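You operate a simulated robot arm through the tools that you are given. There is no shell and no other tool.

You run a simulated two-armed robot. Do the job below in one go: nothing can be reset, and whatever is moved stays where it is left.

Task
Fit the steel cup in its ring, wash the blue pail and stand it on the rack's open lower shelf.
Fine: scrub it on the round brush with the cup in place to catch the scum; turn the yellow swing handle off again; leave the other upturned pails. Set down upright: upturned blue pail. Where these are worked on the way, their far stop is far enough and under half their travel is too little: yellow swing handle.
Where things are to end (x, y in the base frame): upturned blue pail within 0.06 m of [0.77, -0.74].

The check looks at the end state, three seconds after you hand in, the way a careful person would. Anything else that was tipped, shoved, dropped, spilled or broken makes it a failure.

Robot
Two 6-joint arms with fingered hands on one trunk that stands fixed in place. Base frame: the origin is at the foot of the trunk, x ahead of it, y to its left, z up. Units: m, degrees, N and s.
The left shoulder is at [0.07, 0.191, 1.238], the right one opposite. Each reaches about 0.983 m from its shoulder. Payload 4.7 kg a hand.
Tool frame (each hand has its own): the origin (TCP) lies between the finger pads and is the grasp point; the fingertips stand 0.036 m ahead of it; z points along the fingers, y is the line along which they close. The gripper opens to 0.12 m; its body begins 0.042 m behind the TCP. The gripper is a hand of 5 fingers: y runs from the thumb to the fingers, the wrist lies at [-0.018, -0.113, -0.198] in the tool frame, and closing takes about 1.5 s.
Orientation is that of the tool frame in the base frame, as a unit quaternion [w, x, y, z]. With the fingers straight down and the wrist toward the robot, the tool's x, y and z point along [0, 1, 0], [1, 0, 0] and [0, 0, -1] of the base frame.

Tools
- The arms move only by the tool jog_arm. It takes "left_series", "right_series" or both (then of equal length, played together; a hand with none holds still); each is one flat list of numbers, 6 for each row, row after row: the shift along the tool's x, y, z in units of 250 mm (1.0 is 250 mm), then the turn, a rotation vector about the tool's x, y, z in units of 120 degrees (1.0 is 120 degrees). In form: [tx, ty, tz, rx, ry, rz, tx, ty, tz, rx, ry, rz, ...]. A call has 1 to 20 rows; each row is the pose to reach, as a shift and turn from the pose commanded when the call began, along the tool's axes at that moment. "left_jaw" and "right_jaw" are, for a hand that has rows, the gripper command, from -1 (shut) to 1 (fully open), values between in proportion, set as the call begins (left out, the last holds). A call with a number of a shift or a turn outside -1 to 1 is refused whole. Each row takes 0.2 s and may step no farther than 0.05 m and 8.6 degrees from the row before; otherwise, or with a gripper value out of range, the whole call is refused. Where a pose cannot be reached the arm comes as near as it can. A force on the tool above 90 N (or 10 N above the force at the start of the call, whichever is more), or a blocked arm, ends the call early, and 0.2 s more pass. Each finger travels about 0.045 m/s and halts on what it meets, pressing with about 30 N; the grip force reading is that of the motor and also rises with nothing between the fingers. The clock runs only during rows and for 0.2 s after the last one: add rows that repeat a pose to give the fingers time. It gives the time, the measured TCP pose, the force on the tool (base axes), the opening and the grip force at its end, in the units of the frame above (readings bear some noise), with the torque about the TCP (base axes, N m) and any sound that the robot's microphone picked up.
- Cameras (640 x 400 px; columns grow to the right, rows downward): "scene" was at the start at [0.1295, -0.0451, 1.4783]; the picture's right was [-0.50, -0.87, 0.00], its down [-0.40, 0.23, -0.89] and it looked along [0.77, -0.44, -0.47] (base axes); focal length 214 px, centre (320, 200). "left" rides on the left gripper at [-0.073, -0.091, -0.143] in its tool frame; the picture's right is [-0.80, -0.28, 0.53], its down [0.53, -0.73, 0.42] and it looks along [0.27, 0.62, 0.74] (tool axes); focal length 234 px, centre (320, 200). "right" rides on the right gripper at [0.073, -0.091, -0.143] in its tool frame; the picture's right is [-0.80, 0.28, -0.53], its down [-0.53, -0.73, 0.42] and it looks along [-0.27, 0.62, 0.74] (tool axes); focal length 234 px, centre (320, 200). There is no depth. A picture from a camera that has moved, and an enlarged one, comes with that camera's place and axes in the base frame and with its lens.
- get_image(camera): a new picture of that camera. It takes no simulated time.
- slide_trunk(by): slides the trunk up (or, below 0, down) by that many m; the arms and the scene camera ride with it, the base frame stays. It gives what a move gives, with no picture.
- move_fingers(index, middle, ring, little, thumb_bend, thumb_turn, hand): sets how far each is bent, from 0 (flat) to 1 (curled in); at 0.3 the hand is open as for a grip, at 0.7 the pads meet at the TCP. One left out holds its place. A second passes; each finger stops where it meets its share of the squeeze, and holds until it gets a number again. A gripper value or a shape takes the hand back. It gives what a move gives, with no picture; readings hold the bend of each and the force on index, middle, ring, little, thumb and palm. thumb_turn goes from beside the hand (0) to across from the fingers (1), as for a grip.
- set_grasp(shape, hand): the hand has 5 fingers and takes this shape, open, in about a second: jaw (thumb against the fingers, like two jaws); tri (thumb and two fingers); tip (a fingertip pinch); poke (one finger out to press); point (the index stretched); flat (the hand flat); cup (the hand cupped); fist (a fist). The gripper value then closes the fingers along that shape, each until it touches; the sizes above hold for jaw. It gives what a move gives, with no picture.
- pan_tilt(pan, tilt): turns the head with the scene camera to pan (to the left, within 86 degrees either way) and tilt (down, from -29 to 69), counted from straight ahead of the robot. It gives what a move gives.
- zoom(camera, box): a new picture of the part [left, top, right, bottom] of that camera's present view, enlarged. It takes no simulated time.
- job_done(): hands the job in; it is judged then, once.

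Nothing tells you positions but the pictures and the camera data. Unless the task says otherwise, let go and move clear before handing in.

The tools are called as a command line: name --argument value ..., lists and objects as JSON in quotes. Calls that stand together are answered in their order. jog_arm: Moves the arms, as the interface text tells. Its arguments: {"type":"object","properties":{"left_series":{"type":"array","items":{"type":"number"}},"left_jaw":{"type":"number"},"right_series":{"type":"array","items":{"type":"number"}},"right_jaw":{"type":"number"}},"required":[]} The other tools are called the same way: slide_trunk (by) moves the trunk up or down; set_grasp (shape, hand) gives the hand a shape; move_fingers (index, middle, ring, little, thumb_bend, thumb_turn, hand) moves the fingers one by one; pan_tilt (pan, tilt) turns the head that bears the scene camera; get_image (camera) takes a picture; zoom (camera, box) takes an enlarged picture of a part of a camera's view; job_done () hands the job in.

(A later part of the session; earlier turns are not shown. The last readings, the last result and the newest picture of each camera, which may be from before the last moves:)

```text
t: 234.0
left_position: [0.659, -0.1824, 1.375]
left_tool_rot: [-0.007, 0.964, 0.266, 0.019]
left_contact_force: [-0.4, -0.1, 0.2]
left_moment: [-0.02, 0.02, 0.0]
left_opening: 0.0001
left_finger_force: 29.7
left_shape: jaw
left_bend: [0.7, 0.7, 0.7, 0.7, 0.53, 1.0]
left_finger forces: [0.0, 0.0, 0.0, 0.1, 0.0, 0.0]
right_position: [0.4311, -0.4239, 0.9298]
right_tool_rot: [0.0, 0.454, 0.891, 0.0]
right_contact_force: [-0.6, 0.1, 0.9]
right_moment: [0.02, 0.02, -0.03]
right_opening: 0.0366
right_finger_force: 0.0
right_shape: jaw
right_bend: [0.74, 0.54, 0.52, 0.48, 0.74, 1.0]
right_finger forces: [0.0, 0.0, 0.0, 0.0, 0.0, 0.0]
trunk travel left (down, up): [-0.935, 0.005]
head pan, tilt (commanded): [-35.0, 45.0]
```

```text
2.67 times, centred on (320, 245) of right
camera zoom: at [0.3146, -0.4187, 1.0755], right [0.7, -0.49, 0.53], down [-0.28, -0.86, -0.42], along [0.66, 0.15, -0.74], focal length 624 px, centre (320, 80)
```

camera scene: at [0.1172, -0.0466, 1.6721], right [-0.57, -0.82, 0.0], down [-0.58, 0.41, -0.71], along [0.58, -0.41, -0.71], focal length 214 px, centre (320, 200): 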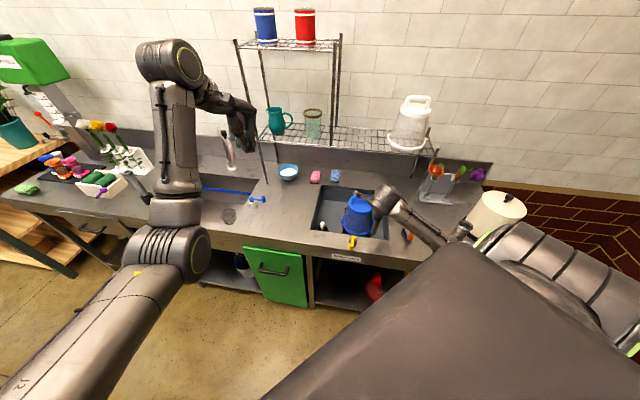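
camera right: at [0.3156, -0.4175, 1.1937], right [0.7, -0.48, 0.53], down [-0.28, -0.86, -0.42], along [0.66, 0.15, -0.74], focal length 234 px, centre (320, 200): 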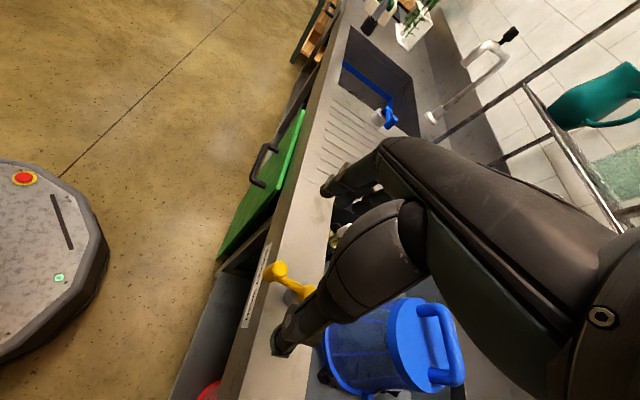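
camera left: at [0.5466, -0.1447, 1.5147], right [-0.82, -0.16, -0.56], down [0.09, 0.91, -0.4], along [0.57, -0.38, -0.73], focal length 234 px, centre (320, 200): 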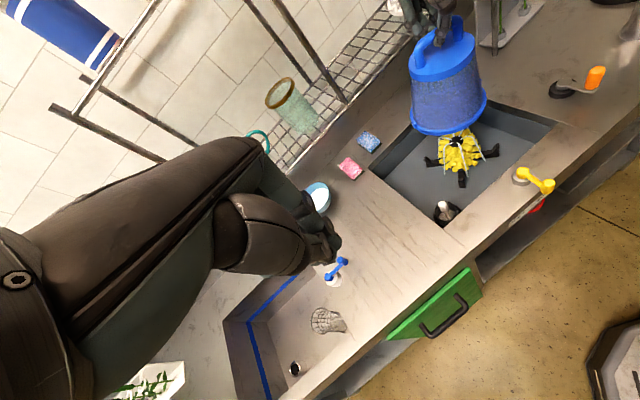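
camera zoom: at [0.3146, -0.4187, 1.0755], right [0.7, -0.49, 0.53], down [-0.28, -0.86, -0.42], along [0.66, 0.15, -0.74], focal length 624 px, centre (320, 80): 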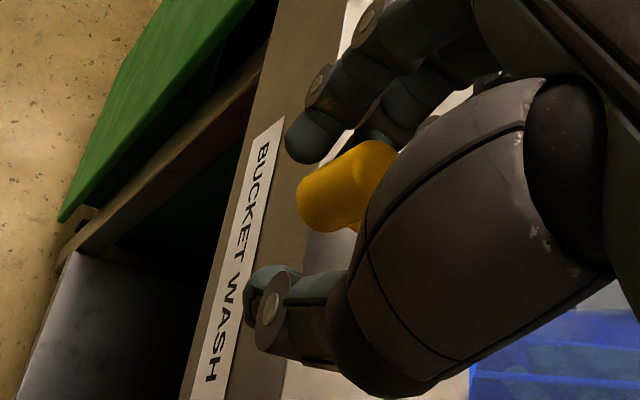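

Caged. Now I'll swing it toward off, following the arc.

jog_arm --right_series '[-0.007, 0.037, 0, 0, 0, 0, -0.014, 0.068, 0, 0, 0, 0.06, -0.026, 0.098, 0, 0, 0, 0.1267, -0.041, 0.126, 0, 0, 0, 0.1933, -0.061, 0.152, 0, 0, 0, 0.26, -0.083, 0.174, 0, 0, 0, 0.3267]'

zoom --camera "right" --box '[240, 170, 400, 320]'

zoom --camera "left" --box '[460, 100, 580, 200]'

```text
t: 235.4
left_position: [0.6592, -0.1836, 1.3745]
left_tool_rot: [-0.008, 0.964, 0.266, 0.018]
left_contact_force: [-0.5, 0.8, 0.3]
left_moment: [0.02, 0.0, 0.03]
left_opening: 0.0003
left_finger_force: 29.9
left_shape: jaw
left_bend: [0.7, 0.7, 0.7, 0.7, 0.53, 1.0]
left_finger forces: [0.0, 0.1, 0.0, 0.0, 0.1, 0.0]
right_position: [0.4804, -0.4144, 0.9306]
right_tool_rot: [0.0, 0.727, 0.686, 0.0]
right_contact_force: [-0.9, 1.7, -1.2]
right_moment: [-0.02, 0.01, -0.01]
right_opening: 0.0369
right_finger_force: 0.2
right_shape: jaw
right_bend: [0.74, 0.54, 0.52, 0.48, 0.73, 1.0]
right_finger forces: [0.1, 0.0, 0.0, 0.1, 1.6, 0.0]
trunk travel left (down, up): [-0.935, 0.005]
head pan, tilt (commanded): [-35.0, 45.0]
```

```text
2.67 times, centred on (320, 245) of right
camera zoom: at [0.3923, -0.3361, 1.0753], right [0.23, -0.82, 0.53], down [-0.76, -0.49, -0.42], along [0.6, -0.3, -0.74], focal length 624 px, centre (320, 80)
```

zoom: 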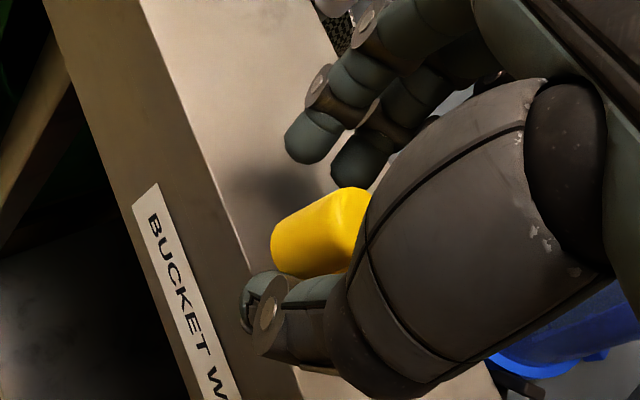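

```text
4.00 times, centred on (520, 150) of left
camera zoom: at [0.547, -0.1443, 1.5142], right [-0.82, -0.16, -0.56], down [0.1, 0.91, -0.4], along [0.57, -0.38, -0.73], focal length 937 px, centre (-480, 400)
```

zoom: 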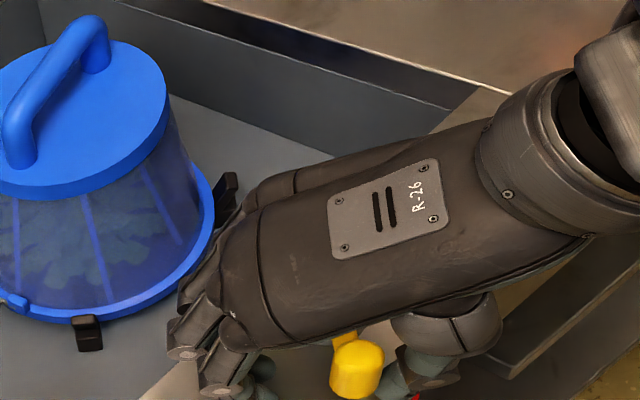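

jog_arm --right_series '[-0.0076, 0.0308, 0, 0, 0, 0.0667, -0.02, 0.0607, 0, 0, 0, 0.1333, -0.036, 0.0884, 0, 0, 0, 0.2, -0.0554, 0.1134, 0, 0, 0, 0.2667, -0.0786, 0.1355, 0, 0, 0, 0.3333, -0.0914, 0.1454, 0, 0, 0, 0.3667]'

zoom --camera "right" --box '[240, 170, 400, 320]'

zoom --camera "left" --box '[460, 100, 580, 200]'

```text
t: 236.8
left_position: [0.6579, -0.1823, 1.3752]
left_tool_rot: [-0.007, 0.964, 0.265, 0.019]
left_contact_force: [-1.1, -0.7, -0.3]
left_moment: [-0.04, -0.02, 0.02]
left_opening: 0.0
left_finger_force: 30.3
left_shape: jaw
left_bend: [0.7, 0.7, 0.7, 0.7, 0.53, 1.0]
left_finger forces: [0.1, 0.1, 0.0, 0.1, 0.0, 0.1]
right_position: [0.5157, -0.4383, 0.9306]
right_tool_rot: [0.0, 0.931, 0.365, 0.0]
right_contact_force: [0.7, 0.5, -0.1]
right_moment: [0.03, 0.02, -0.03]
right_opening: 0.0366
right_finger_force: 0.0
right_shape: jaw
right_bend: [0.74, 0.54, 0.52, 0.48, 0.73, 1.0]
right_finger forces: [0.0, 0.0, 0.0, 0.0, 0.9, 0.0]
trunk travel left (down, up): [-0.935, 0.005]
head pan, tilt (commanded): [-35.0, 45.0]
```

```text
2.67 times, centred on (320, 245) of right
camera zoom: at [0.5061, -0.3218, 1.0749], right [-0.4, -0.75, 0.53], down [-0.89, 0.18, -0.42], along [0.23, -0.64, -0.74], focal length 624 px, centre (320, 80)
```

zoom: 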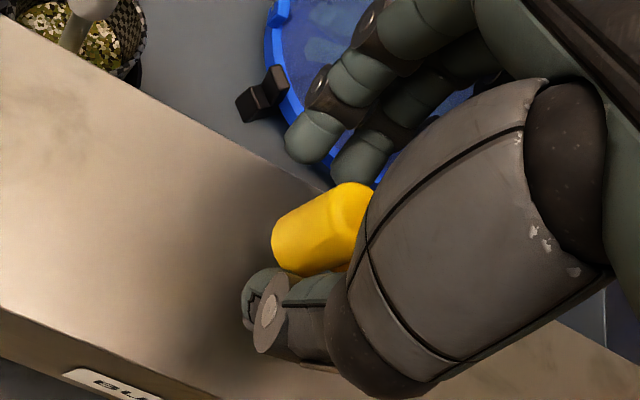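

```text
4.00 times, centred on (520, 150) of left
camera zoom: at [0.5469, -0.1448, 1.5142], right [-0.82, -0.16, -0.56], down [0.1, 0.91, -0.4], along [0.57, -0.38, -0.73], focal length 937 px, centre (-480, 400)
```

zoom: 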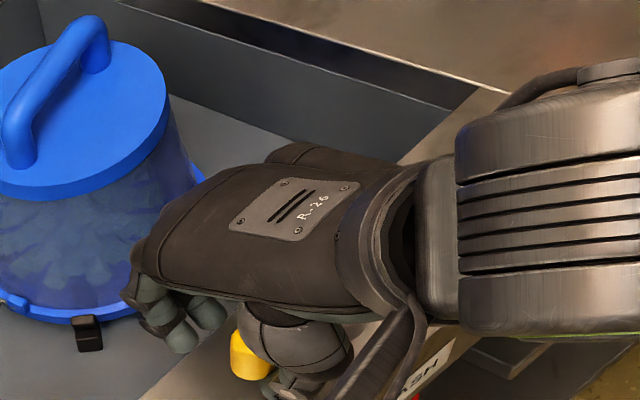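

The lever follows with under 1 N. I'll keep pushing gently until it meets its off stop.

jog_arm --right_series '[-0.008, 0.024, 0, 0, 0, 0, -0.018, 0.048, 0, 0, 0, 0]'

jog_arm --right_series '[-0.006, 0.024, 0, 0, 0, 0]'

zoom --camera "right" --box '[240, 170, 400, 320]'

```text
t: 237.4
left_position: [0.6573, -0.1804, 1.3745]
left_tool_rot: [-0.007, 0.964, 0.267, 0.019]
left_contact_force: [0.4, 0.6, -0.5]
left_moment: [-0.02, -0.02, -0.02]
left_opening: 0.0
left_finger_force: 29.8
left_shape: jaw
left_bend: [0.7, 0.7, 0.7, 0.7, 0.53, 1.0]
left_finger forces: [0.0, 0.1, 0.0, 0.1, 0.1, 0.0]
right_position: [0.5192, -0.4486, 0.932]
right_tool_rot: [0.0, 0.931, 0.364, -0.001]
right_contact_force: [-4.6, 9.3, 0.4]
right_moment: [0.16, 0.08, -0.06]
right_opening: 0.0405
right_finger_force: 0.0
right_shape: jaw
right_bend: [0.74, 0.54, 0.52, 0.48, 0.7, 1.0]
right_finger forces: [0.0, 0.1, 0.1, 0.0, 7.2, 0.0]
trunk travel left (down, up): [-0.935, 0.005]
head pan, tilt (commanded): [-35.0, 45.0]
```

```text
t: 237.8
left_position: [0.658, -0.181, 1.3751]
left_tool_rot: [-0.006, 0.964, 0.265, 0.019]
left_contact_force: [-0.2, -0.4, 0.9]
left_moment: [0.0, -0.01, -0.04]
left_opening: 0.0
left_finger_force: 30.0
left_shape: jaw
left_bend: [0.7, 0.7, 0.7, 0.7, 0.53, 1.0]
left_finger forces: [0.0, 0.0, 0.0, 0.1, 0.0, 0.0]
right_position: [0.521, -0.4541, 0.9334]
right_tool_rot: [0.0, 0.931, 0.364, 0.0]
right_contact_force: [-4.7, 11.6, -0.4]
right_moment: [0.25, 0.13, -0.09]
right_opening: 0.0448
right_finger_force: 0.0
right_shape: jaw
right_bend: [0.74, 0.54, 0.52, 0.48, 0.67, 0.99]
right_finger forces: [0.0, 0.1, 0.1, 0.1, 11.2, 0.0]
trunk travel left (down, up): [-0.935, 0.005]
head pan, tilt (commanded): [-35.0, 45.0]
```

```text
2.67 times, centred on (320, 245) of right
camera zoom: at [0.5132, -0.3375, 1.0759], right [-0.4, -0.75, 0.52], down [-0.89, 0.18, -0.42], along [0.23, -0.64, -0.74], focal length 624 px, centre (320, 80)
```

zoom: 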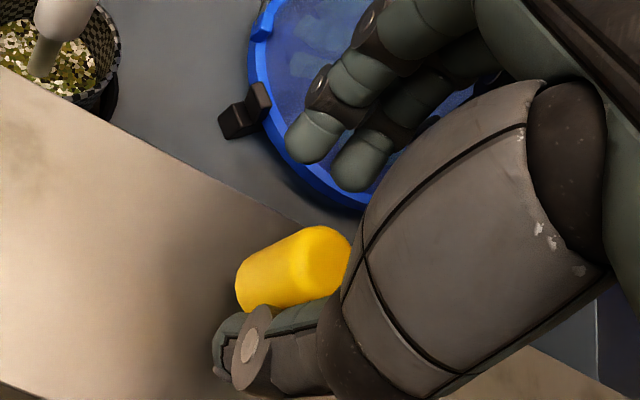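

That's the off stop (≈12 N). I'll ease off, lift straight up and check the handle and the water.

jog_arm --right_series '[0.005, -0.03, 0, 0, 0, 0, 0.01, -0.06, 0, 0, 0, 0, 0.01, -0.06, -0.14, 0, 0, 0, 0.01, -0.06, -0.3, 0, 0, 0, 0.01, -0.06, -0.46, 0, 0, 0, 0.01, -0.06, -0.62, 0, 0, 0]'

get_image --camera "right"

zoom --camera "left" --box '[400, 60, 560, 230]'

zoom --camera "scene" --box '[300, 170, 430, 260]'

```text
t: 239.2
left_position: [0.6591, -0.1829, 1.3752]
left_tool_rot: [-0.007, 0.964, 0.265, 0.019]
left_contact_force: [-0.4, 0.7, -0.9]
left_moment: [-0.03, -0.01, 0.0]
left_opening: 0.0
left_finger_force: 30.2
left_shape: jaw
left_bend: [0.7, 0.7, 0.7, 0.7, 0.53, 1.0]
left_finger forces: [0.0, 0.1, 0.0, 0.0, 0.0, 0.0]
right_position: [0.5131, -0.4414, 1.0868]
right_tool_rot: [0.0, 0.931, 0.365, -0.001]
right_contact_force: [-0.4, -0.6, -1.1]
right_moment: [0.02, -0.02, 0.0]
right_opening: 0.0359
right_finger_force: 0.0
right_shape: jaw
right_bend: [0.74, 0.54, 0.52, 0.48, 0.74, 1.0]
right_finger forces: [0.0, 0.0, 0.1, 0.0, 0.0, 0.1]
trunk travel left (down, up): [-0.935, 0.005]
head pan, tilt (commanded): [-35.0, 45.0]
```

```text
taken
camera right: at [0.5052, -0.3258, 1.2305], right [-0.4, -0.75, 0.53], down [-0.89, 0.18, -0.42], along [0.23, -0.64, -0.74], focal length 234 px, centre (320, 200)
```

right: 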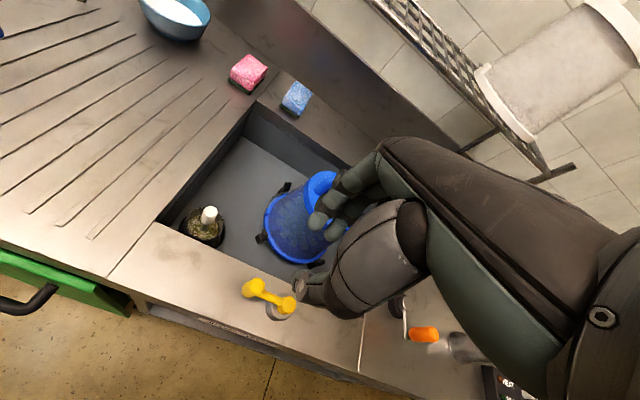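

```text
2.35 times, centred on (480, 145) of left
camera zoom: at [0.5471, -0.1448, 1.514], right [-0.82, -0.16, -0.56], down [0.1, 0.91, -0.4], along [0.57, -0.38, -0.73], focal length 551 px, centre (-56, 329)
```

zoom: 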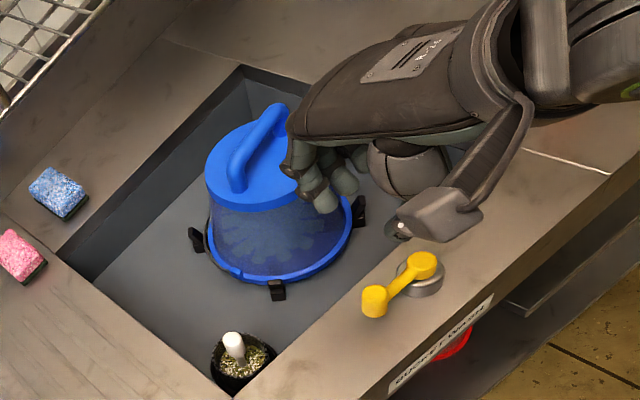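

```text
4.44 times, centred on (365, 215) of scene
camera zoom: at [0.1174, -0.0461, 1.672], right [-0.57, -0.82, 0.0], down [-0.58, 0.41, -0.71], along [0.58, -0.41, -0.71], focal length 953 px, centre (120, 133)
```

zoom: 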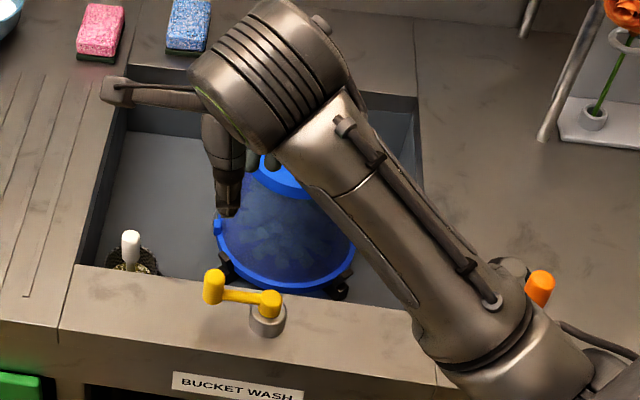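

The handle is off again and the water has stopped. Now I'll go back over the pail to pick it up.

jog_arm --right_series '[-0.04, 0.09, -0.09, 0, 0, 0, -0.12, 0.27, -0.1, 0, 0, -0.01, -0.2, 0.45, -0.1, 0, 0, -0.02, -0.27, 0.62, -0.1, 0, 0, -0.03, -0.319, 0.72, -0.1, 0, 0, -0.0375]' --right_jaw 1

get_image --camera "right"

zoom --camera "right" --box '[200, 180, 360, 320]'

```text
t: 240.4
left_position: [0.6591, -0.1836, 1.3752]
left_tool_rot: [-0.007, 0.964, 0.266, 0.019]
left_contact_force: [0.5, -0.6, 0.1]
left_moment: [0.02, -0.03, -0.01]
left_opening: 0.0
left_finger_force: 30.0
left_shape: jaw
left_bend: [0.7, 0.7, 0.7, 0.7, 0.53, 1.0]
left_finger forces: [0.1, 0.1, 0.0, 0.1, 0.0, 0.0]
right_position: [0.5773, -0.6313, 1.111]
right_tool_rot: [-0.001, 0.916, 0.401, 0.0]
right_contact_force: [-0.1, 0.4, -0.9]
right_moment: [0.02, 0.03, -0.01]
right_opening: 0.1196
right_finger_force: 0.0
right_shape: jaw
right_bend: [0.3, 0.3, 0.3, 0.3, 0.3, 0.98]
right_finger forces: [0.0, 0.1, 0.1, 0.0, 0.1, 0.0]
trunk travel left (down, up): [-0.935, 0.005]
head pan, tilt (commanded): [-35.0, 45.0]
```

```text
taken
camera right: at [0.5593, -0.5161, 1.2553], right [-0.34, -0.78, 0.52], down [-0.9, 0.11, -0.42], along [0.28, -0.62, -0.74], focal length 234 px, centre (320, 200)
```

right: 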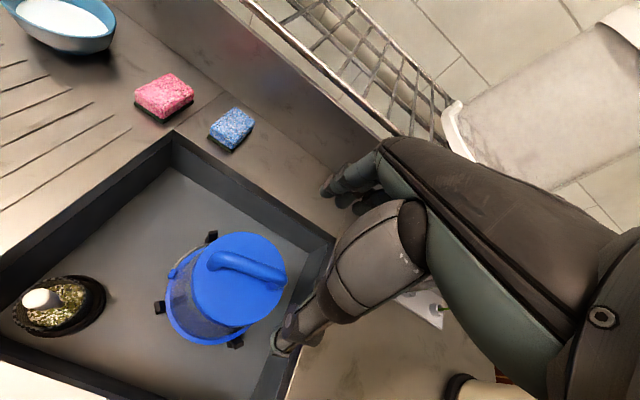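

```text
2.86 times, centred on (280, 250) of right
camera zoom: at [0.5593, -0.5161, 1.2553], right [-0.34, -0.78, 0.52], down [-0.9, 0.11, -0.42], along [0.28, -0.62, -0.74], focal length 669 px, centre (434, 57)
```

zoom: 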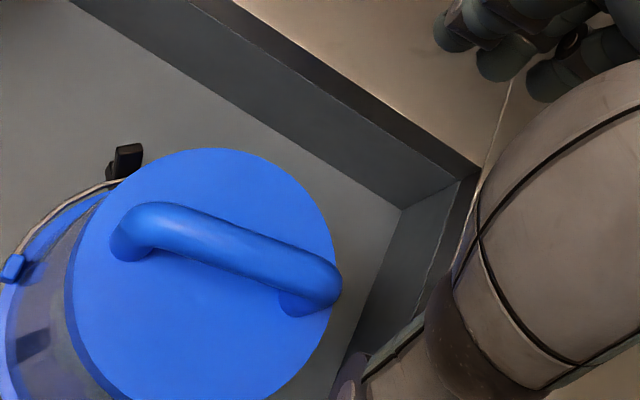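

jog_arm --right_series '[0.035, 0, 0.1, 0, 0, -0.02, 0.071, -0.002, 0.22, 0, 0, -0.043, 0.071, -0.002, 0.34, 0, 0, -0.043, 0.071, -0.002, 0.452, 0, 0, -0.043]'

zoom --camera "right" --box '[180, 150, 420, 350]'

zoom --camera "left" --box '[410, 60, 510, 150]'

```text
t: 241.4
left_position: [0.6599, -0.1834, 1.3746]
left_tool_rot: [-0.007, 0.964, 0.266, 0.019]
left_contact_force: [-0.4, 0.4, 0.2]
left_moment: [0.03, 0.03, 0.01]
left_opening: 0.0
left_finger_force: 30.1
left_shape: jaw
left_bend: [0.7, 0.7, 0.7, 0.7, 0.53, 1.0]
left_finger forces: [0.0, 0.0, 0.0, 0.0, 0.0, 0.0]
right_position: [0.5888, -0.6156, 0.9973]
right_tool_rot: [0.0, 0.897, 0.441, 0.0]
right_contact_force: [1.0, -0.4, 0.5]
right_moment: [0.01, 0.04, 0.02]
right_opening: 0.1197
right_finger_force: 0.1
right_shape: jaw
right_bend: [0.3, 0.3, 0.3, 0.3, 0.3, 0.98]
right_finger forces: [0.0, 0.1, 0.0, 0.1, 0.0, 0.0]
trunk travel left (down, up): [-0.935, 0.005]
head pan, tilt (commanded): [-35.0, 45.0]
```

```text
2.00 times, centred on (300, 250) of right
camera zoom: at [0.5613, -0.5028, 1.1417], right [-0.27, -0.81, 0.53], down [-0.91, 0.02, -0.42], along [0.33, -0.59, -0.74], focal length 468 px, centre (360, 100)
```

zoom: 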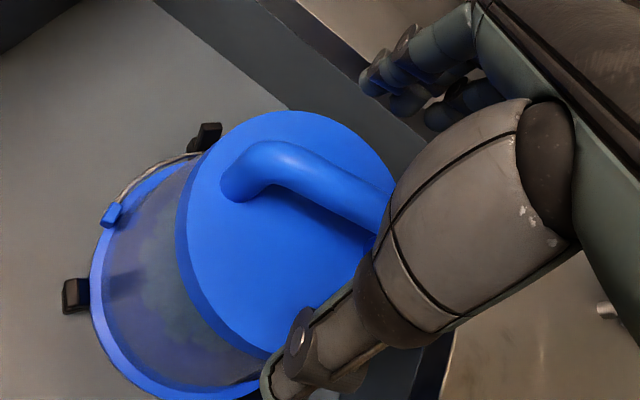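

```text
4.44 times, centred on (460, 105) of left
camera zoom: at [0.5474, -0.1449, 1.514], right [-0.82, -0.16, -0.56], down [0.1, 0.91, -0.4], along [0.57, -0.38, -0.73], focal length 1041 px, centre (-302, 622)
```

zoom: 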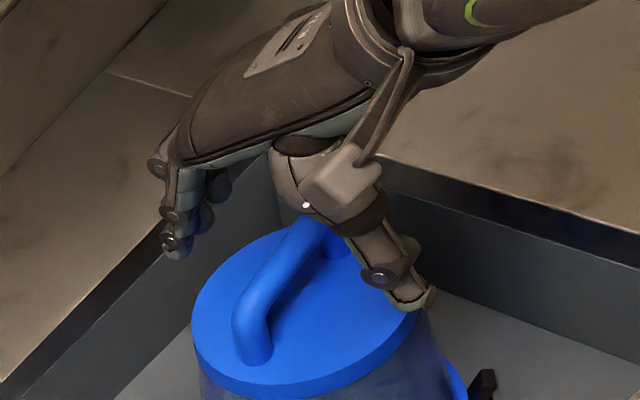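

jog_arm --right_series '[0, 0, 0, 0, 0, 0, 0, 0, 0, 0, 0, 0, 0, 0, 0, 0, 0, 0, 0, 0, 0, 0, 0, 0, 0, 0, 0, 0, 0, 0, 0, 0, 0, 0, 0, 0, 0, 0, 0, 0, 0, 0, 0, 0, 0, 0, 0, 0, 0, 0, 0, 0, 0, 0]' --right_jaw -1

zoom --camera "right" --box '[180, 150, 420, 350]'

```text
t: 243.4
left_position: [0.658, -0.1831, 1.3745]
left_tool_rot: [-0.008, 0.964, 0.265, 0.019]
left_contact_force: [-0.5, 0.1, 0.0]
left_moment: [-0.01, 0.0, -0.03]
left_opening: 0.0003
left_finger_force: 30.3
left_shape: jaw
left_bend: [0.7, 0.7, 0.7, 0.7, 0.53, 1.0]
left_finger forces: [0.0, 0.0, 0.0, 0.0, 0.1, 0.0]
right_position: [0.5884, -0.6163, 0.998]
right_tool_rot: [0.0, 0.897, 0.442, 0.0]
right_contact_force: [-0.6, 0.2, -0.1]
right_moment: [0.01, 0.02, 0.01]
right_opening: 0.0115
right_finger_force: 29.6
right_shape: jaw
right_bend: [0.72, 0.65, 0.66, 0.7, 0.74, 1.0]
right_finger forces: [16.7, 6.6, 2.9, 0.0, 27.0, 0.0]
trunk travel left (down, up): [-0.935, 0.005]
head pan, tilt (commanded): [-35.0, 45.0]
```

```text
2.00 times, centred on (300, 250) of right
camera zoom: at [0.5612, -0.5029, 1.142], right [-0.27, -0.81, 0.53], down [-0.91, 0.03, -0.42], along [0.33, -0.59, -0.74], focal length 468 px, centre (360, 100)
```

zoom: 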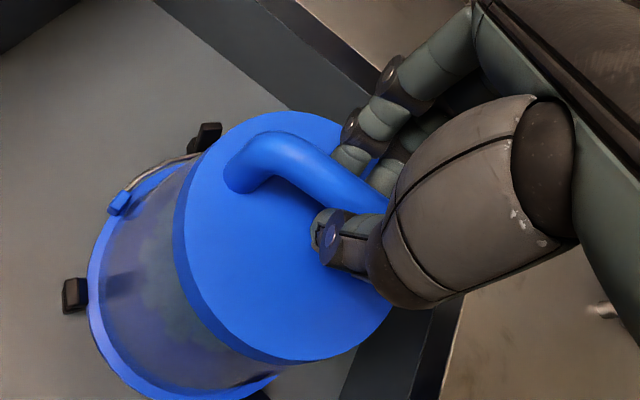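

A good pinch again. I'll lift the clean pail straight up and check how it hangs.

jog_arm --right_series '[0, 0, -0.1, 0, 0, 0, 0, 0, -0.28, 0, 0, 0, 0, 0, -0.46, 0, 0, 0, 0, 0, -0.64, 0, 0, 0, 0, 0, -0.82, 0, 0, 0, 0, 0, -1.0, 0, 0, 0]'

get_image --camera "scene"

zoom --camera "scene" --box '[290, 110, 450, 250]'

get_image --camera "left"

```text
t: 244.8
left_position: [0.6582, -0.1822, 1.3758]
left_tool_rot: [-0.007, 0.964, 0.265, 0.019]
left_contact_force: [0.0, 0.0, -0.4]
left_moment: [-0.02, -0.04, 0.0]
left_opening: 0.0
left_finger_force: 29.7
left_shape: jaw
left_bend: [0.7, 0.7, 0.7, 0.7, 0.53, 1.0]
left_finger forces: [0.0, 0.0, 0.1, 0.0, 0.0, 0.1]
right_position: [0.5904, -0.6153, 1.2486]
right_tool_rot: [0.0, 0.897, 0.441, 0.0]
right_contact_force: [-0.5, 0.0, -3.1]
right_moment: [0.02, 0.03, 0.02]
right_opening: 0.0114
right_finger_force: 29.8
right_shape: jaw
right_bend: [0.72, 0.65, 0.66, 0.7, 0.74, 1.0]
right_finger forces: [17.1, 6.7, 3.0, 0.0, 26.8, 0.1]
trunk travel left (down, up): [-0.935, 0.005]
head pan, tilt (commanded): [-35.0, 45.0]
```

```text
taken
camera scene: at [0.1169, -0.0455, 1.672], right [-0.57, -0.82, 0.0], down [-0.58, 0.41, -0.71], along [0.58, -0.41, -0.71], focal length 214 px, centre (320, 200)
```

scene: 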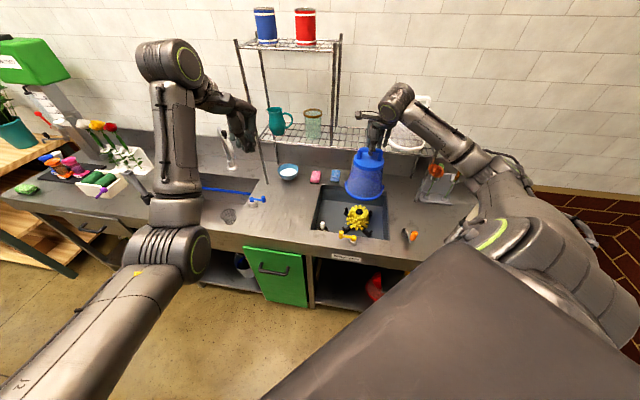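

```text
2.86 times, centred on (370, 180) of scene
camera zoom: at [0.1169, -0.0455, 1.672], right [-0.57, -0.82, 0.0], down [-0.58, 0.41, -0.71], along [0.58, -0.41, -0.71], focal length 613 px, centre (177, 257)
```

zoom: 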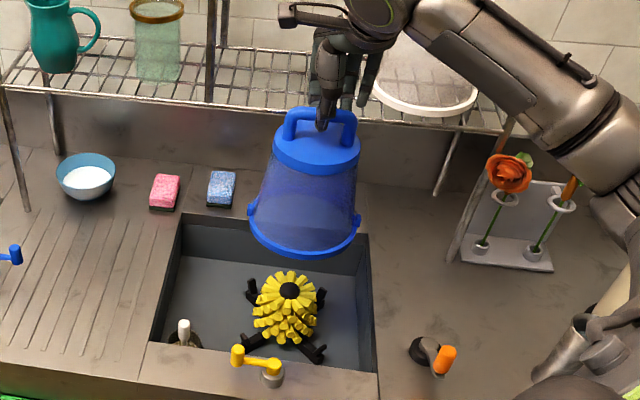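

```text
taken
camera left: at [0.5467, -0.1443, 1.5142], right [-0.82, -0.16, -0.56], down [0.1, 0.91, -0.4], along [0.57, -0.38, -0.73], focal length 234 px, centre (320, 200)
```

left: 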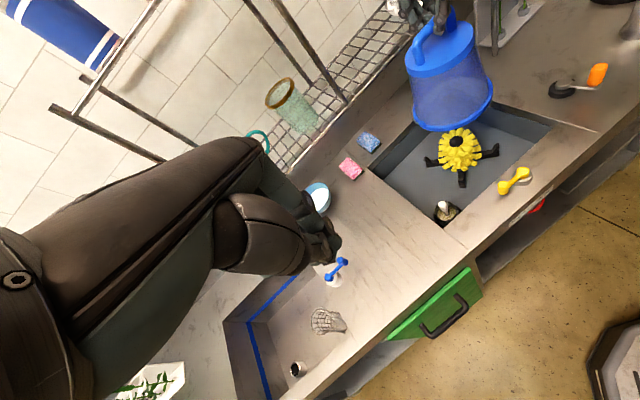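

Water is off and the pail is clean and hangs level. I'll raise it above shelf height and turn the head to watch the shelf.

jog_arm --right_series '[0, 0, -0.18, 0, 0, 0, 0, 0, -0.36, 0, 0, 0, 0, 0, -0.54, 0, 0, 0, 0, 0, -0.72, 0, 0, 0, 0, 0, -0.84, 0, 0, 0]'

pan_tilt --pan -42 --tilt 28

get_image --camera "scene"

get_image --camera "right"

get_image --camera "left"

```text
t: 246.0
left_position: [0.6576, -0.1829, 1.3749]
left_tool_rot: [-0.006, 0.964, 0.265, 0.017]
left_contact_force: [0.0, 0.9, 0.4]
left_moment: [-0.01, 0.04, 0.0]
left_opening: 0.0
left_finger_force: 30.1
left_shape: jaw
left_bend: [0.7, 0.7, 0.7, 0.7, 0.53, 1.0]
left_finger forces: [0.0, 0.1, 0.0, 0.0, 0.0, 0.1]
right_position: [0.5901, -0.6144, 1.4589]
right_tool_rot: [0.0, 0.897, 0.442, 0.0]
right_contact_force: [-0.5, 0.8, -2.5]
right_moment: [-0.01, -0.01, -0.03]
right_opening: 0.0117
right_finger_force: 30.0
right_shape: jaw
right_bend: [0.72, 0.65, 0.66, 0.7, 0.74, 1.0]
right_finger forces: [17.1, 6.5, 3.1, 0.0, 26.7, 0.0]
trunk travel left (down, up): [-0.935, 0.005]
head pan, tilt (commanded): [-35.0, 45.0]
```

```text
t: 246.8
left_position: [0.6599, -0.1831, 1.3749]
left_tool_rot: [-0.008, 0.964, 0.265, 0.019]
left_contact_force: [-0.2, -0.5, -0.2]
left_moment: [-0.01, 0.04, -0.01]
left_opening: 0.0002
left_finger_force: 30.1
left_shape: jaw
left_bend: [0.7, 0.7, 0.7, 0.7, 0.53, 1.0]
left_finger forces: [0.0, 0.1, 0.0, 0.0, 0.1, 0.0]
right_position: [0.5905, -0.6173, 1.4571]
right_tool_rot: [0.0, 0.897, 0.442, 0.0]
right_contact_force: [0.2, -0.2, -1.8]
right_moment: [0.0, -0.03, 0.03]
right_opening: 0.0116
right_finger_force: 29.6
right_shape: jaw
right_bend: [0.72, 0.65, 0.66, 0.7, 0.74, 1.0]
right_finger forces: [16.9, 6.6, 3.0, 0.1, 26.8, 0.0]
trunk travel left (down, up): [-0.935, 0.005]
head pan, tilt (commanded): [-42.0, 28.0]
```

```text
taken
camera scene: at [0.1186, -0.061, 1.6978], right [-0.67, -0.74, 0.0], down [-0.35, 0.31, -0.88], along [0.66, -0.59, -0.47], focal length 214 px, centre (320, 200)
```

scene: 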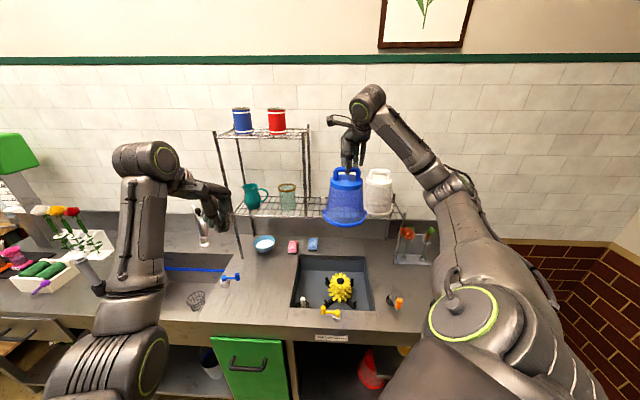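

```text
taken
camera right: at [0.5623, -0.5033, 1.6011], right [-0.27, -0.81, 0.53], down [-0.91, 0.03, -0.42], along [0.33, -0.59, -0.74], focal length 234 px, centre (320, 200)
```

right: 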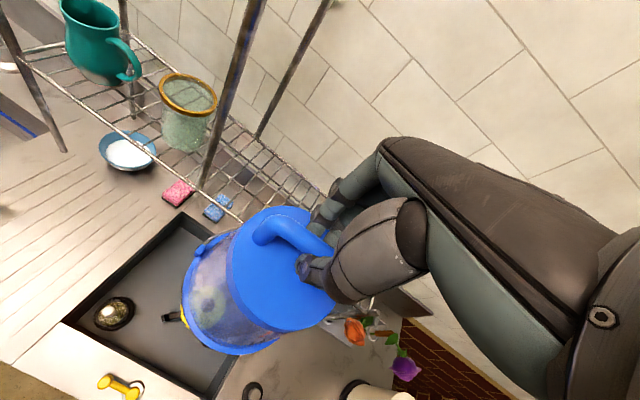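

```text
taken
camera left: at [0.5472, -0.1452, 1.514], right [-0.82, -0.16, -0.56], down [0.1, 0.91, -0.4], along [0.57, -0.38, -0.73], focal length 234 px, centre (320, 200)
```

left: 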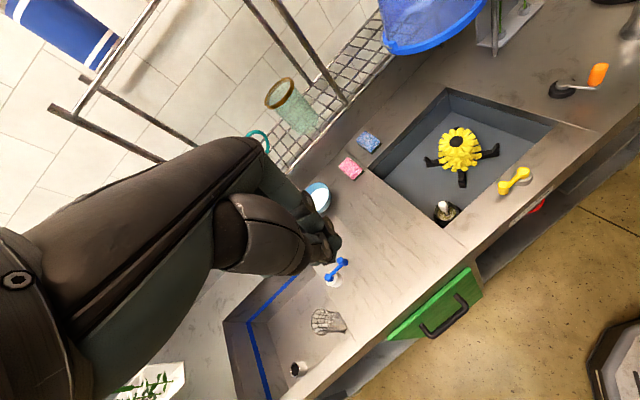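

zoom --camera "scene" --box '[230, 90, 450, 250]'

zoom --camera "right" --box '[140, 60, 380, 240]'

```text
2.50 times, centred on (340, 170) of scene
camera zoom: at [0.1186, -0.061, 1.6978], right [-0.67, -0.74, 0.0], down [-0.35, 0.31, -0.88], along [0.66, -0.59, -0.47], focal length 536 px, centre (270, 275)
```

zoom: 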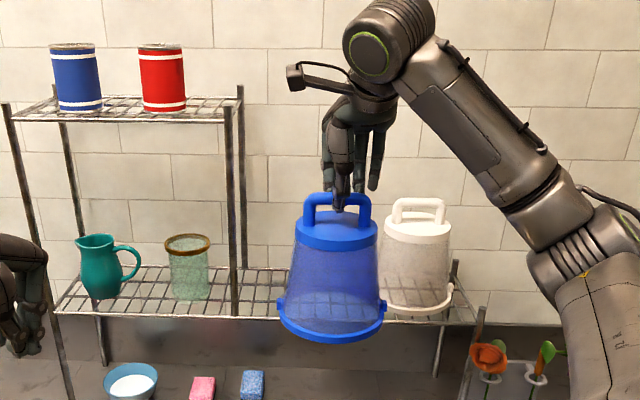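

```text
2.22 times, centred on (260, 150) of right
camera zoom: at [0.5623, -0.5033, 1.6011], right [-0.27, -0.81, 0.53], down [-0.91, 0.03, -0.42], along [0.33, -0.59, -0.74], focal length 520 px, centre (453, 311)
```

zoom: 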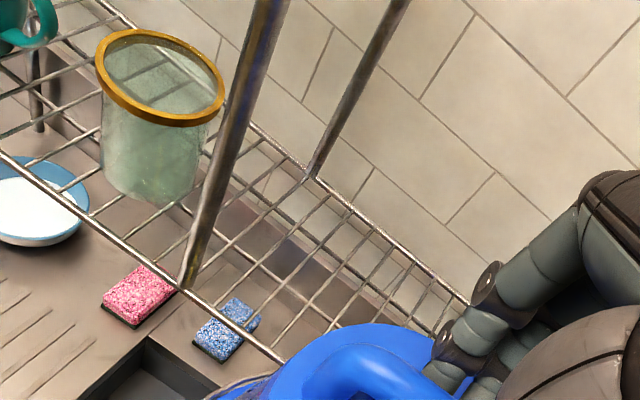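

The shelf spot between the post and the white pail has a few centimetres on each side. I'll carry the pail in over the shelf just above its surface.

jog_arm --right_series '[0, 0, 0.07, 0, 0, 0, 0.008, 0.15, 0.12, 0, 0, 0, 0.016, 0.3, 0.12, 0, 0, 0, 0.024, 0.45, 0.12, 0, 0, 0, 0.03, 0.58, 0.12, 0, 0, 0]'

zoom --camera "scene" --box '[230, 90, 450, 250]'

get_image --camera "right"

get_image --camera "left"

```text
t: 248.0
left_position: [0.6595, -0.1836, 1.3742]
left_tool_rot: [-0.007, 0.964, 0.265, 0.018]
left_contact_force: [0.4, -0.7, -0.2]
left_moment: [0.01, 0.02, 0.04]
left_opening: 0.0
left_finger_force: 30.5
left_shape: jaw
left_bend: [0.7, 0.7, 0.7, 0.7, 0.53, 1.0]
left_finger forces: [0.0, 0.0, 0.0, 0.0, 0.0, 0.0]
right_position: [0.7116, -0.6982, 1.4267]
right_tool_rot: [0.0, 0.897, 0.442, 0.0]
right_contact_force: [-0.3, 0.1, -2.6]
right_moment: [0.0, 0.04, -0.01]
right_opening: 0.012
right_finger_force: 29.7
right_shape: jaw
right_bend: [0.72, 0.65, 0.67, 0.7, 0.74, 1.0]
right_finger forces: [17.2, 6.5, 3.0, 0.0, 26.6, 0.0]
trunk travel left (down, up): [-0.935, 0.005]
head pan, tilt (commanded): [-42.0, 28.0]
```

```text
2.50 times, centred on (340, 170) of scene
camera zoom: at [0.1205, -0.0609, 1.6977], right [-0.67, -0.74, 0.0], down [-0.35, 0.31, -0.88], along [0.66, -0.59, -0.47], focal length 536 px, centre (270, 275)
```

zoom: 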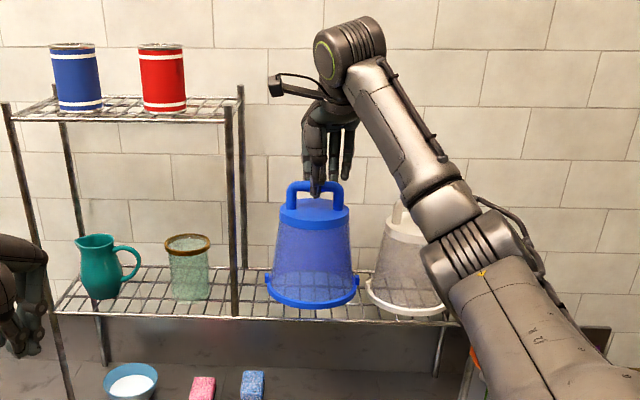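

```text
taken
camera right: at [0.6838, -0.5848, 1.5704], right [-0.27, -0.81, 0.53], down [-0.91, 0.02, -0.42], along [0.33, -0.59, -0.74], focal length 234 px, centre (320, 200)
```

right: 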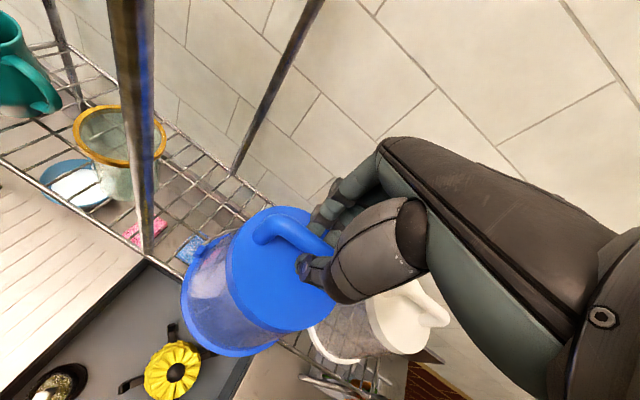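

```text
taken
camera left: at [0.5488, -0.1453, 1.5133], right [-0.82, -0.16, -0.55], down [0.1, 0.91, -0.4], along [0.57, -0.38, -0.73], focal length 234 px, centre (320, 200)
```

left: 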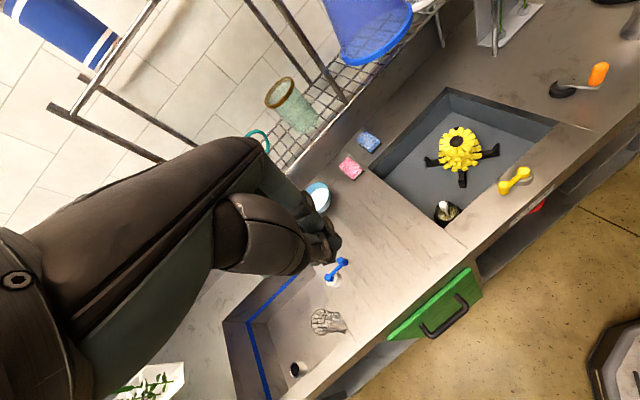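

Clear on all sides so far. I'll go the last few centimetres to the target position.

jog_arm --right_series '[0.003, 0.1, 0, 0, 0, -0.02, 0.006, 0.2, 0, 0, 0, -0.035, 0.01, 0.287, 0, 0, 0, -0.05]'

zoom --camera "scene" --box '[230, 90, 450, 250]'

get_image --camera "right"

```text
t: 248.8
left_position: [0.6598, -0.1832, 1.3742]
left_tool_rot: [-0.006, 0.964, 0.266, 0.019]
left_contact_force: [0.0, 0.5, -0.8]
left_moment: [-0.03, 0.01, -0.01]
left_opening: 0.0002
left_finger_force: 29.9
left_shape: jaw
left_bend: [0.7, 0.7, 0.7, 0.7, 0.53, 1.0]
left_finger forces: [0.0, 0.1, 0.0, 0.1, 0.0, 0.1]
right_position: [0.7693, -0.739, 1.4258]
right_tool_rot: [0.0, 0.873, 0.488, -0.002]
right_contact_force: [-0.9, 0.9, -2.7]
right_moment: [-0.03, 0.02, 0.0]
right_opening: 0.0117
right_finger_force: 29.6
right_shape: jaw
right_bend: [0.72, 0.65, 0.67, 0.7, 0.74, 1.0]
right_finger forces: [17.2, 6.4, 3.0, 0.0, 26.6, 0.0]
trunk travel left (down, up): [-0.935, 0.005]
head pan, tilt (commanded): [-42.0, 28.0]
```

```text
2.50 times, centred on (340, 170) of scene
camera zoom: at [0.1198, -0.0602, 1.6977], right [-0.67, -0.74, 0.0], down [-0.35, 0.31, -0.88], along [0.66, -0.59, -0.47], focal length 536 px, centre (270, 275)
```

zoom: 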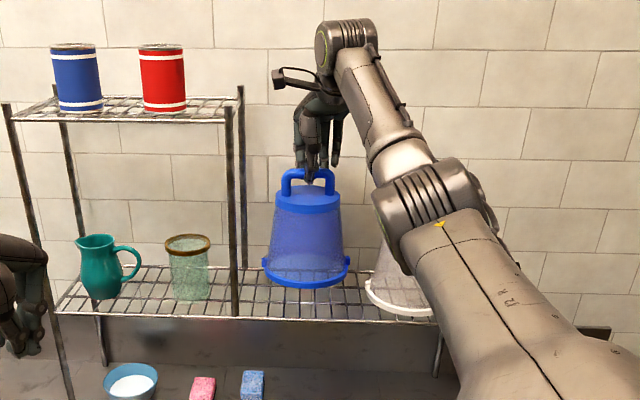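

```text
taken
camera right: at [0.7297, -0.6304, 1.5707], right [-0.18, -0.83, 0.53], down [-0.9, -0.07, -0.42], along [0.39, -0.55, -0.74], focal length 234 px, centre (320, 200)
```

right: 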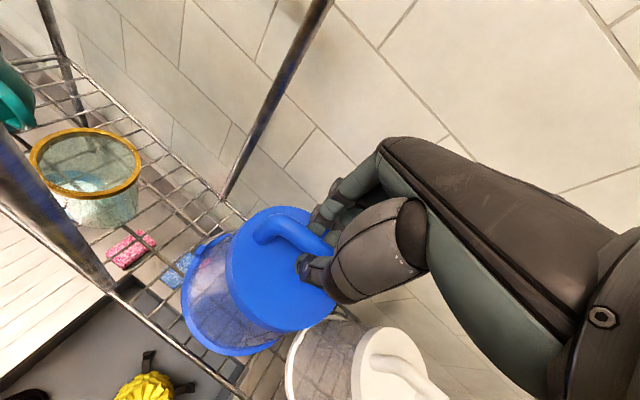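

On target. I'll lower gently until it touches the shelf.

jog_arm --right_series '[0, 0, 0.04, 0, 0, 0, 0, 0, 0.08, 0, 0, 0]'

jog_arm --right_series '[0, 0, 0.024, 0, 0, 0, 0, 0, 0.048, 0, 0, 0]'

zoom --camera "scene" --box '[270, 140, 400, 230]'

```text
t: 249.4
left_position: [0.6607, -0.1841, 1.3746]
left_tool_rot: [-0.008, 0.964, 0.266, 0.018]
left_contact_force: [-0.2, -0.4, 0.5]
left_moment: [0.01, 0.02, -0.01]
left_opening: 0.0
left_finger_force: 30.2
left_shape: jaw
left_bend: [0.7, 0.7, 0.7, 0.7, 0.53, 1.0]
left_finger forces: [0.0, 0.0, 0.1, 0.0, 0.0, 0.1]
right_position: [0.7703, -0.7401, 1.4063]
right_tool_rot: [-0.001, 0.872, 0.489, 0.0]
right_contact_force: [-1.0, 0.1, -2.8]
right_moment: [0.0, 0.01, 0.02]
right_opening: 0.0119
right_finger_force: 29.8
right_shape: jaw
right_bend: [0.72, 0.65, 0.67, 0.7, 0.74, 1.0]
right_finger forces: [17.0, 6.5, 3.0, 0.0, 26.5, 0.0]
trunk travel left (down, up): [-0.935, 0.005]
head pan, tilt (commanded): [-42.0, 28.0]
```

```text
t: 250.0
left_position: [0.6597, -0.1843, 1.3732]
left_tool_rot: [-0.008, 0.964, 0.266, 0.018]
left_contact_force: [-0.7, 0.7, 0.1]
left_moment: [0.04, 0.0, 0.01]
left_opening: 0.0
left_finger_force: 29.6
left_shape: jaw
left_bend: [0.7, 0.7, 0.7, 0.7, 0.53, 1.0]
left_finger forces: [0.1, 0.0, 0.0, 0.0, 0.0, 0.1]
right_position: [0.7688, -0.7418, 1.3954]
right_tool_rot: [-0.001, 0.873, 0.488, 0.0]
right_contact_force: [0.5, -0.4, -3.1]
right_moment: [0.01, 0.0, -0.03]
right_opening: 0.0114
right_finger_force: 30.3
right_shape: jaw
right_bend: [0.72, 0.65, 0.67, 0.7, 0.74, 1.0]
right_finger forces: [16.9, 6.5, 3.0, 0.1, 26.6, 0.1]
trunk travel left (down, up): [-0.935, 0.005]
head pan, tilt (commanded): [-42.0, 28.0]
```

```text
4.44 times, centred on (335, 185) of scene
camera zoom: at [0.1195, -0.0617, 1.6977], right [-0.67, -0.74, 0.0], down [-0.35, 0.32, -0.88], along [0.66, -0.59, -0.47], focal length 953 px, centre (253, 267)
```

zoom: 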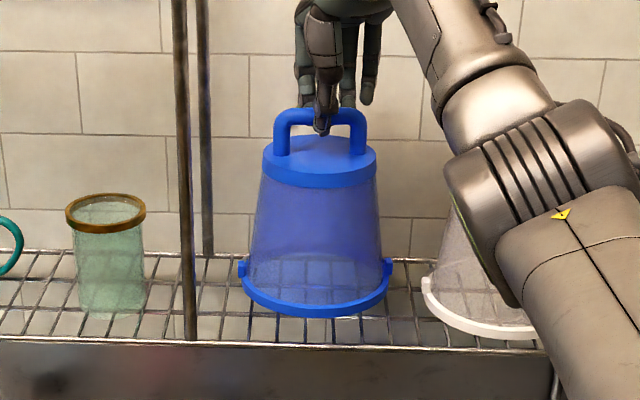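

jog_arm --right_series '[0, 0, 0.02, 0, 0, 0, 0, 0, 0.04, 0, 0, 0]'

jog_arm --right_series '[0, 0, 0.02, 0, 0, 0, 0, 0, 0.03, 0, 0, 0]'

zoom --camera "scene" --box '[270, 140, 400, 230]'

```text
t: 250.6
left_position: [0.6586, -0.1843, 1.3741]
left_tool_rot: [-0.008, 0.964, 0.265, 0.019]
left_contact_force: [0.2, 0.5, -0.3]
left_moment: [0.05, 0.02, 0.0]
left_opening: 0.0
left_finger_force: 30.1
left_shape: jaw
left_bend: [0.7, 0.7, 0.7, 0.7, 0.53, 1.0]
left_finger forces: [0.0, 0.1, 0.0, 0.0, 0.1, 0.0]
right_position: [0.7675, -0.7411, 1.3848]
right_tool_rot: [-0.001, 0.873, 0.488, -0.001]
right_contact_force: [0.6, 0.0, -2.3]
right_moment: [0.03, 0.03, 0.01]
right_opening: 0.0115
right_finger_force: 29.9
right_shape: jaw
right_bend: [0.72, 0.65, 0.67, 0.7, 0.74, 1.0]
right_finger forces: [16.9, 6.5, 3.0, 0.0, 26.6, 0.1]
trunk travel left (down, up): [-0.935, 0.005]
head pan, tilt (commanded): [-42.0, 28.0]
```

```text
t: 251.2
left_position: [0.6605, -0.1828, 1.3745]
left_tool_rot: [-0.008, 0.964, 0.265, 0.019]
left_contact_force: [-0.6, 0.2, 0.6]
left_moment: [-0.01, -0.01, -0.06]
left_opening: 0.0
left_finger_force: 30.1
left_shape: jaw
left_bend: [0.7, 0.7, 0.7, 0.7, 0.53, 1.0]
left_finger forces: [0.0, 0.0, 0.0, 0.0, 0.1, 0.0]
right_position: [0.7673, -0.7414, 1.3783]
right_tool_rot: [-0.001, 0.873, 0.488, -0.001]
right_contact_force: [-0.4, -0.3, -1.5]
right_moment: [0.01, 0.03, 0.03]
right_opening: 0.0119
right_finger_force: 29.5
right_shape: jaw
right_bend: [0.72, 0.65, 0.67, 0.7, 0.74, 1.0]
right_finger forces: [16.9, 6.4, 3.0, 0.0, 26.5, 0.0]
trunk travel left (down, up): [-0.935, 0.005]
head pan, tilt (commanded): [-42.0, 28.0]
```

```text
4.44 times, centred on (335, 185) of scene
camera zoom: at [0.1192, -0.0615, 1.6978], right [-0.67, -0.74, 0.0], down [-0.35, 0.31, -0.88], along [0.66, -0.59, -0.47], focal length 953 px, centre (253, 267)
```

zoom: 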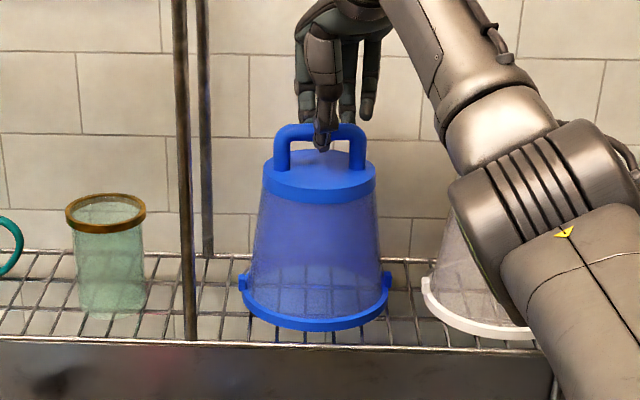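

jog_arm --right_series '[0, 0, 0.02, 0, 0, 0]'

jog_arm --right_series '[0, 0, 0.016, 0, 0, 0]'

zoom --camera "scene" --box '[270, 140, 400, 230]'

```text
t: 251.6
left_position: [0.659, -0.1816, 1.3747]
left_tool_rot: [-0.007, 0.964, 0.265, 0.019]
left_contact_force: [0.8, 0.1, -0.7]
left_moment: [0.04, -0.03, 0.01]
left_opening: 0.0
left_finger_force: 30.1
left_shape: jaw
left_bend: [0.7, 0.7, 0.7, 0.7, 0.53, 1.0]
left_finger forces: [0.0, 0.0, 0.1, 0.0, 0.0, 0.1]
right_position: [0.7669, -0.7401, 1.3747]
right_tool_rot: [0.001, 0.873, 0.488, 0.0]
right_contact_force: [0.0, 0.6, 1.8]
right_moment: [-0.07, -0.03, 0.04]
right_opening: 0.0116
right_finger_force: 29.8
right_shape: jaw
right_bend: [0.72, 0.65, 0.67, 0.7, 0.74, 1.0]
right_finger forces: [16.1, 6.4, 3.1, 0.0, 27.0, 0.1]
trunk travel left (down, up): [-0.935, 0.005]
head pan, tilt (commanded): [-42.0, 28.0]
```

```text
t: 252.0
left_position: [0.6572, -0.1827, 1.376]
left_tool_rot: [-0.007, 0.964, 0.266, 0.018]
left_contact_force: [0.0, -0.4, 1.5]
left_moment: [0.0, 0.02, 0.01]
left_opening: 0.0004
left_finger_force: 30.2
left_shape: jaw
left_bend: [0.7, 0.7, 0.7, 0.7, 0.53, 1.0]
left_finger forces: [0.0, 0.1, 0.0, 0.0, 0.0, 0.0]
right_position: [0.7662, -0.7397, 1.3741]
right_tool_rot: [0.003, 0.873, 0.487, 0.002]
right_contact_force: [3.2, -2.9, 13.0]
right_moment: [-0.19, -0.09, 0.06]
right_opening: 0.0123
right_finger_force: 30.6
right_shape: jaw
right_bend: [0.72, 0.65, 0.71, 0.7, 0.74, 1.0]
right_finger forces: [15.5, 7.5, 4.2, 0.1, 26.0, 0.0]
trunk travel left (down, up): [-0.935, 0.005]
head pan, tilt (commanded): [-42.0, 28.0]
```

```text
4.44 times, centred on (335, 185) of scene
camera zoom: at [0.1168, -0.059, 1.6983], right [-0.67, -0.74, 0.0], down [-0.35, 0.31, -0.88], along [0.66, -0.59, -0.47], focal length 953 px, centre (253, 267)
```

zoom: 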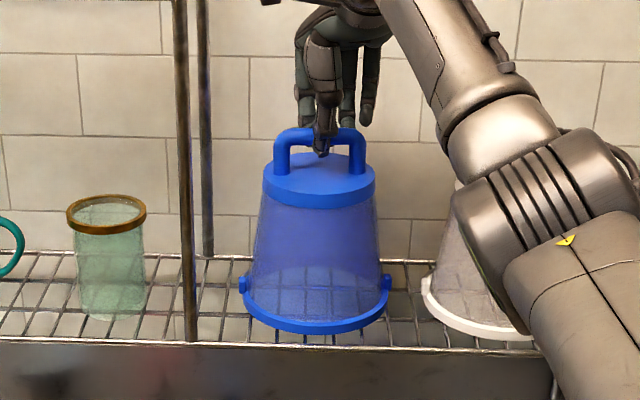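

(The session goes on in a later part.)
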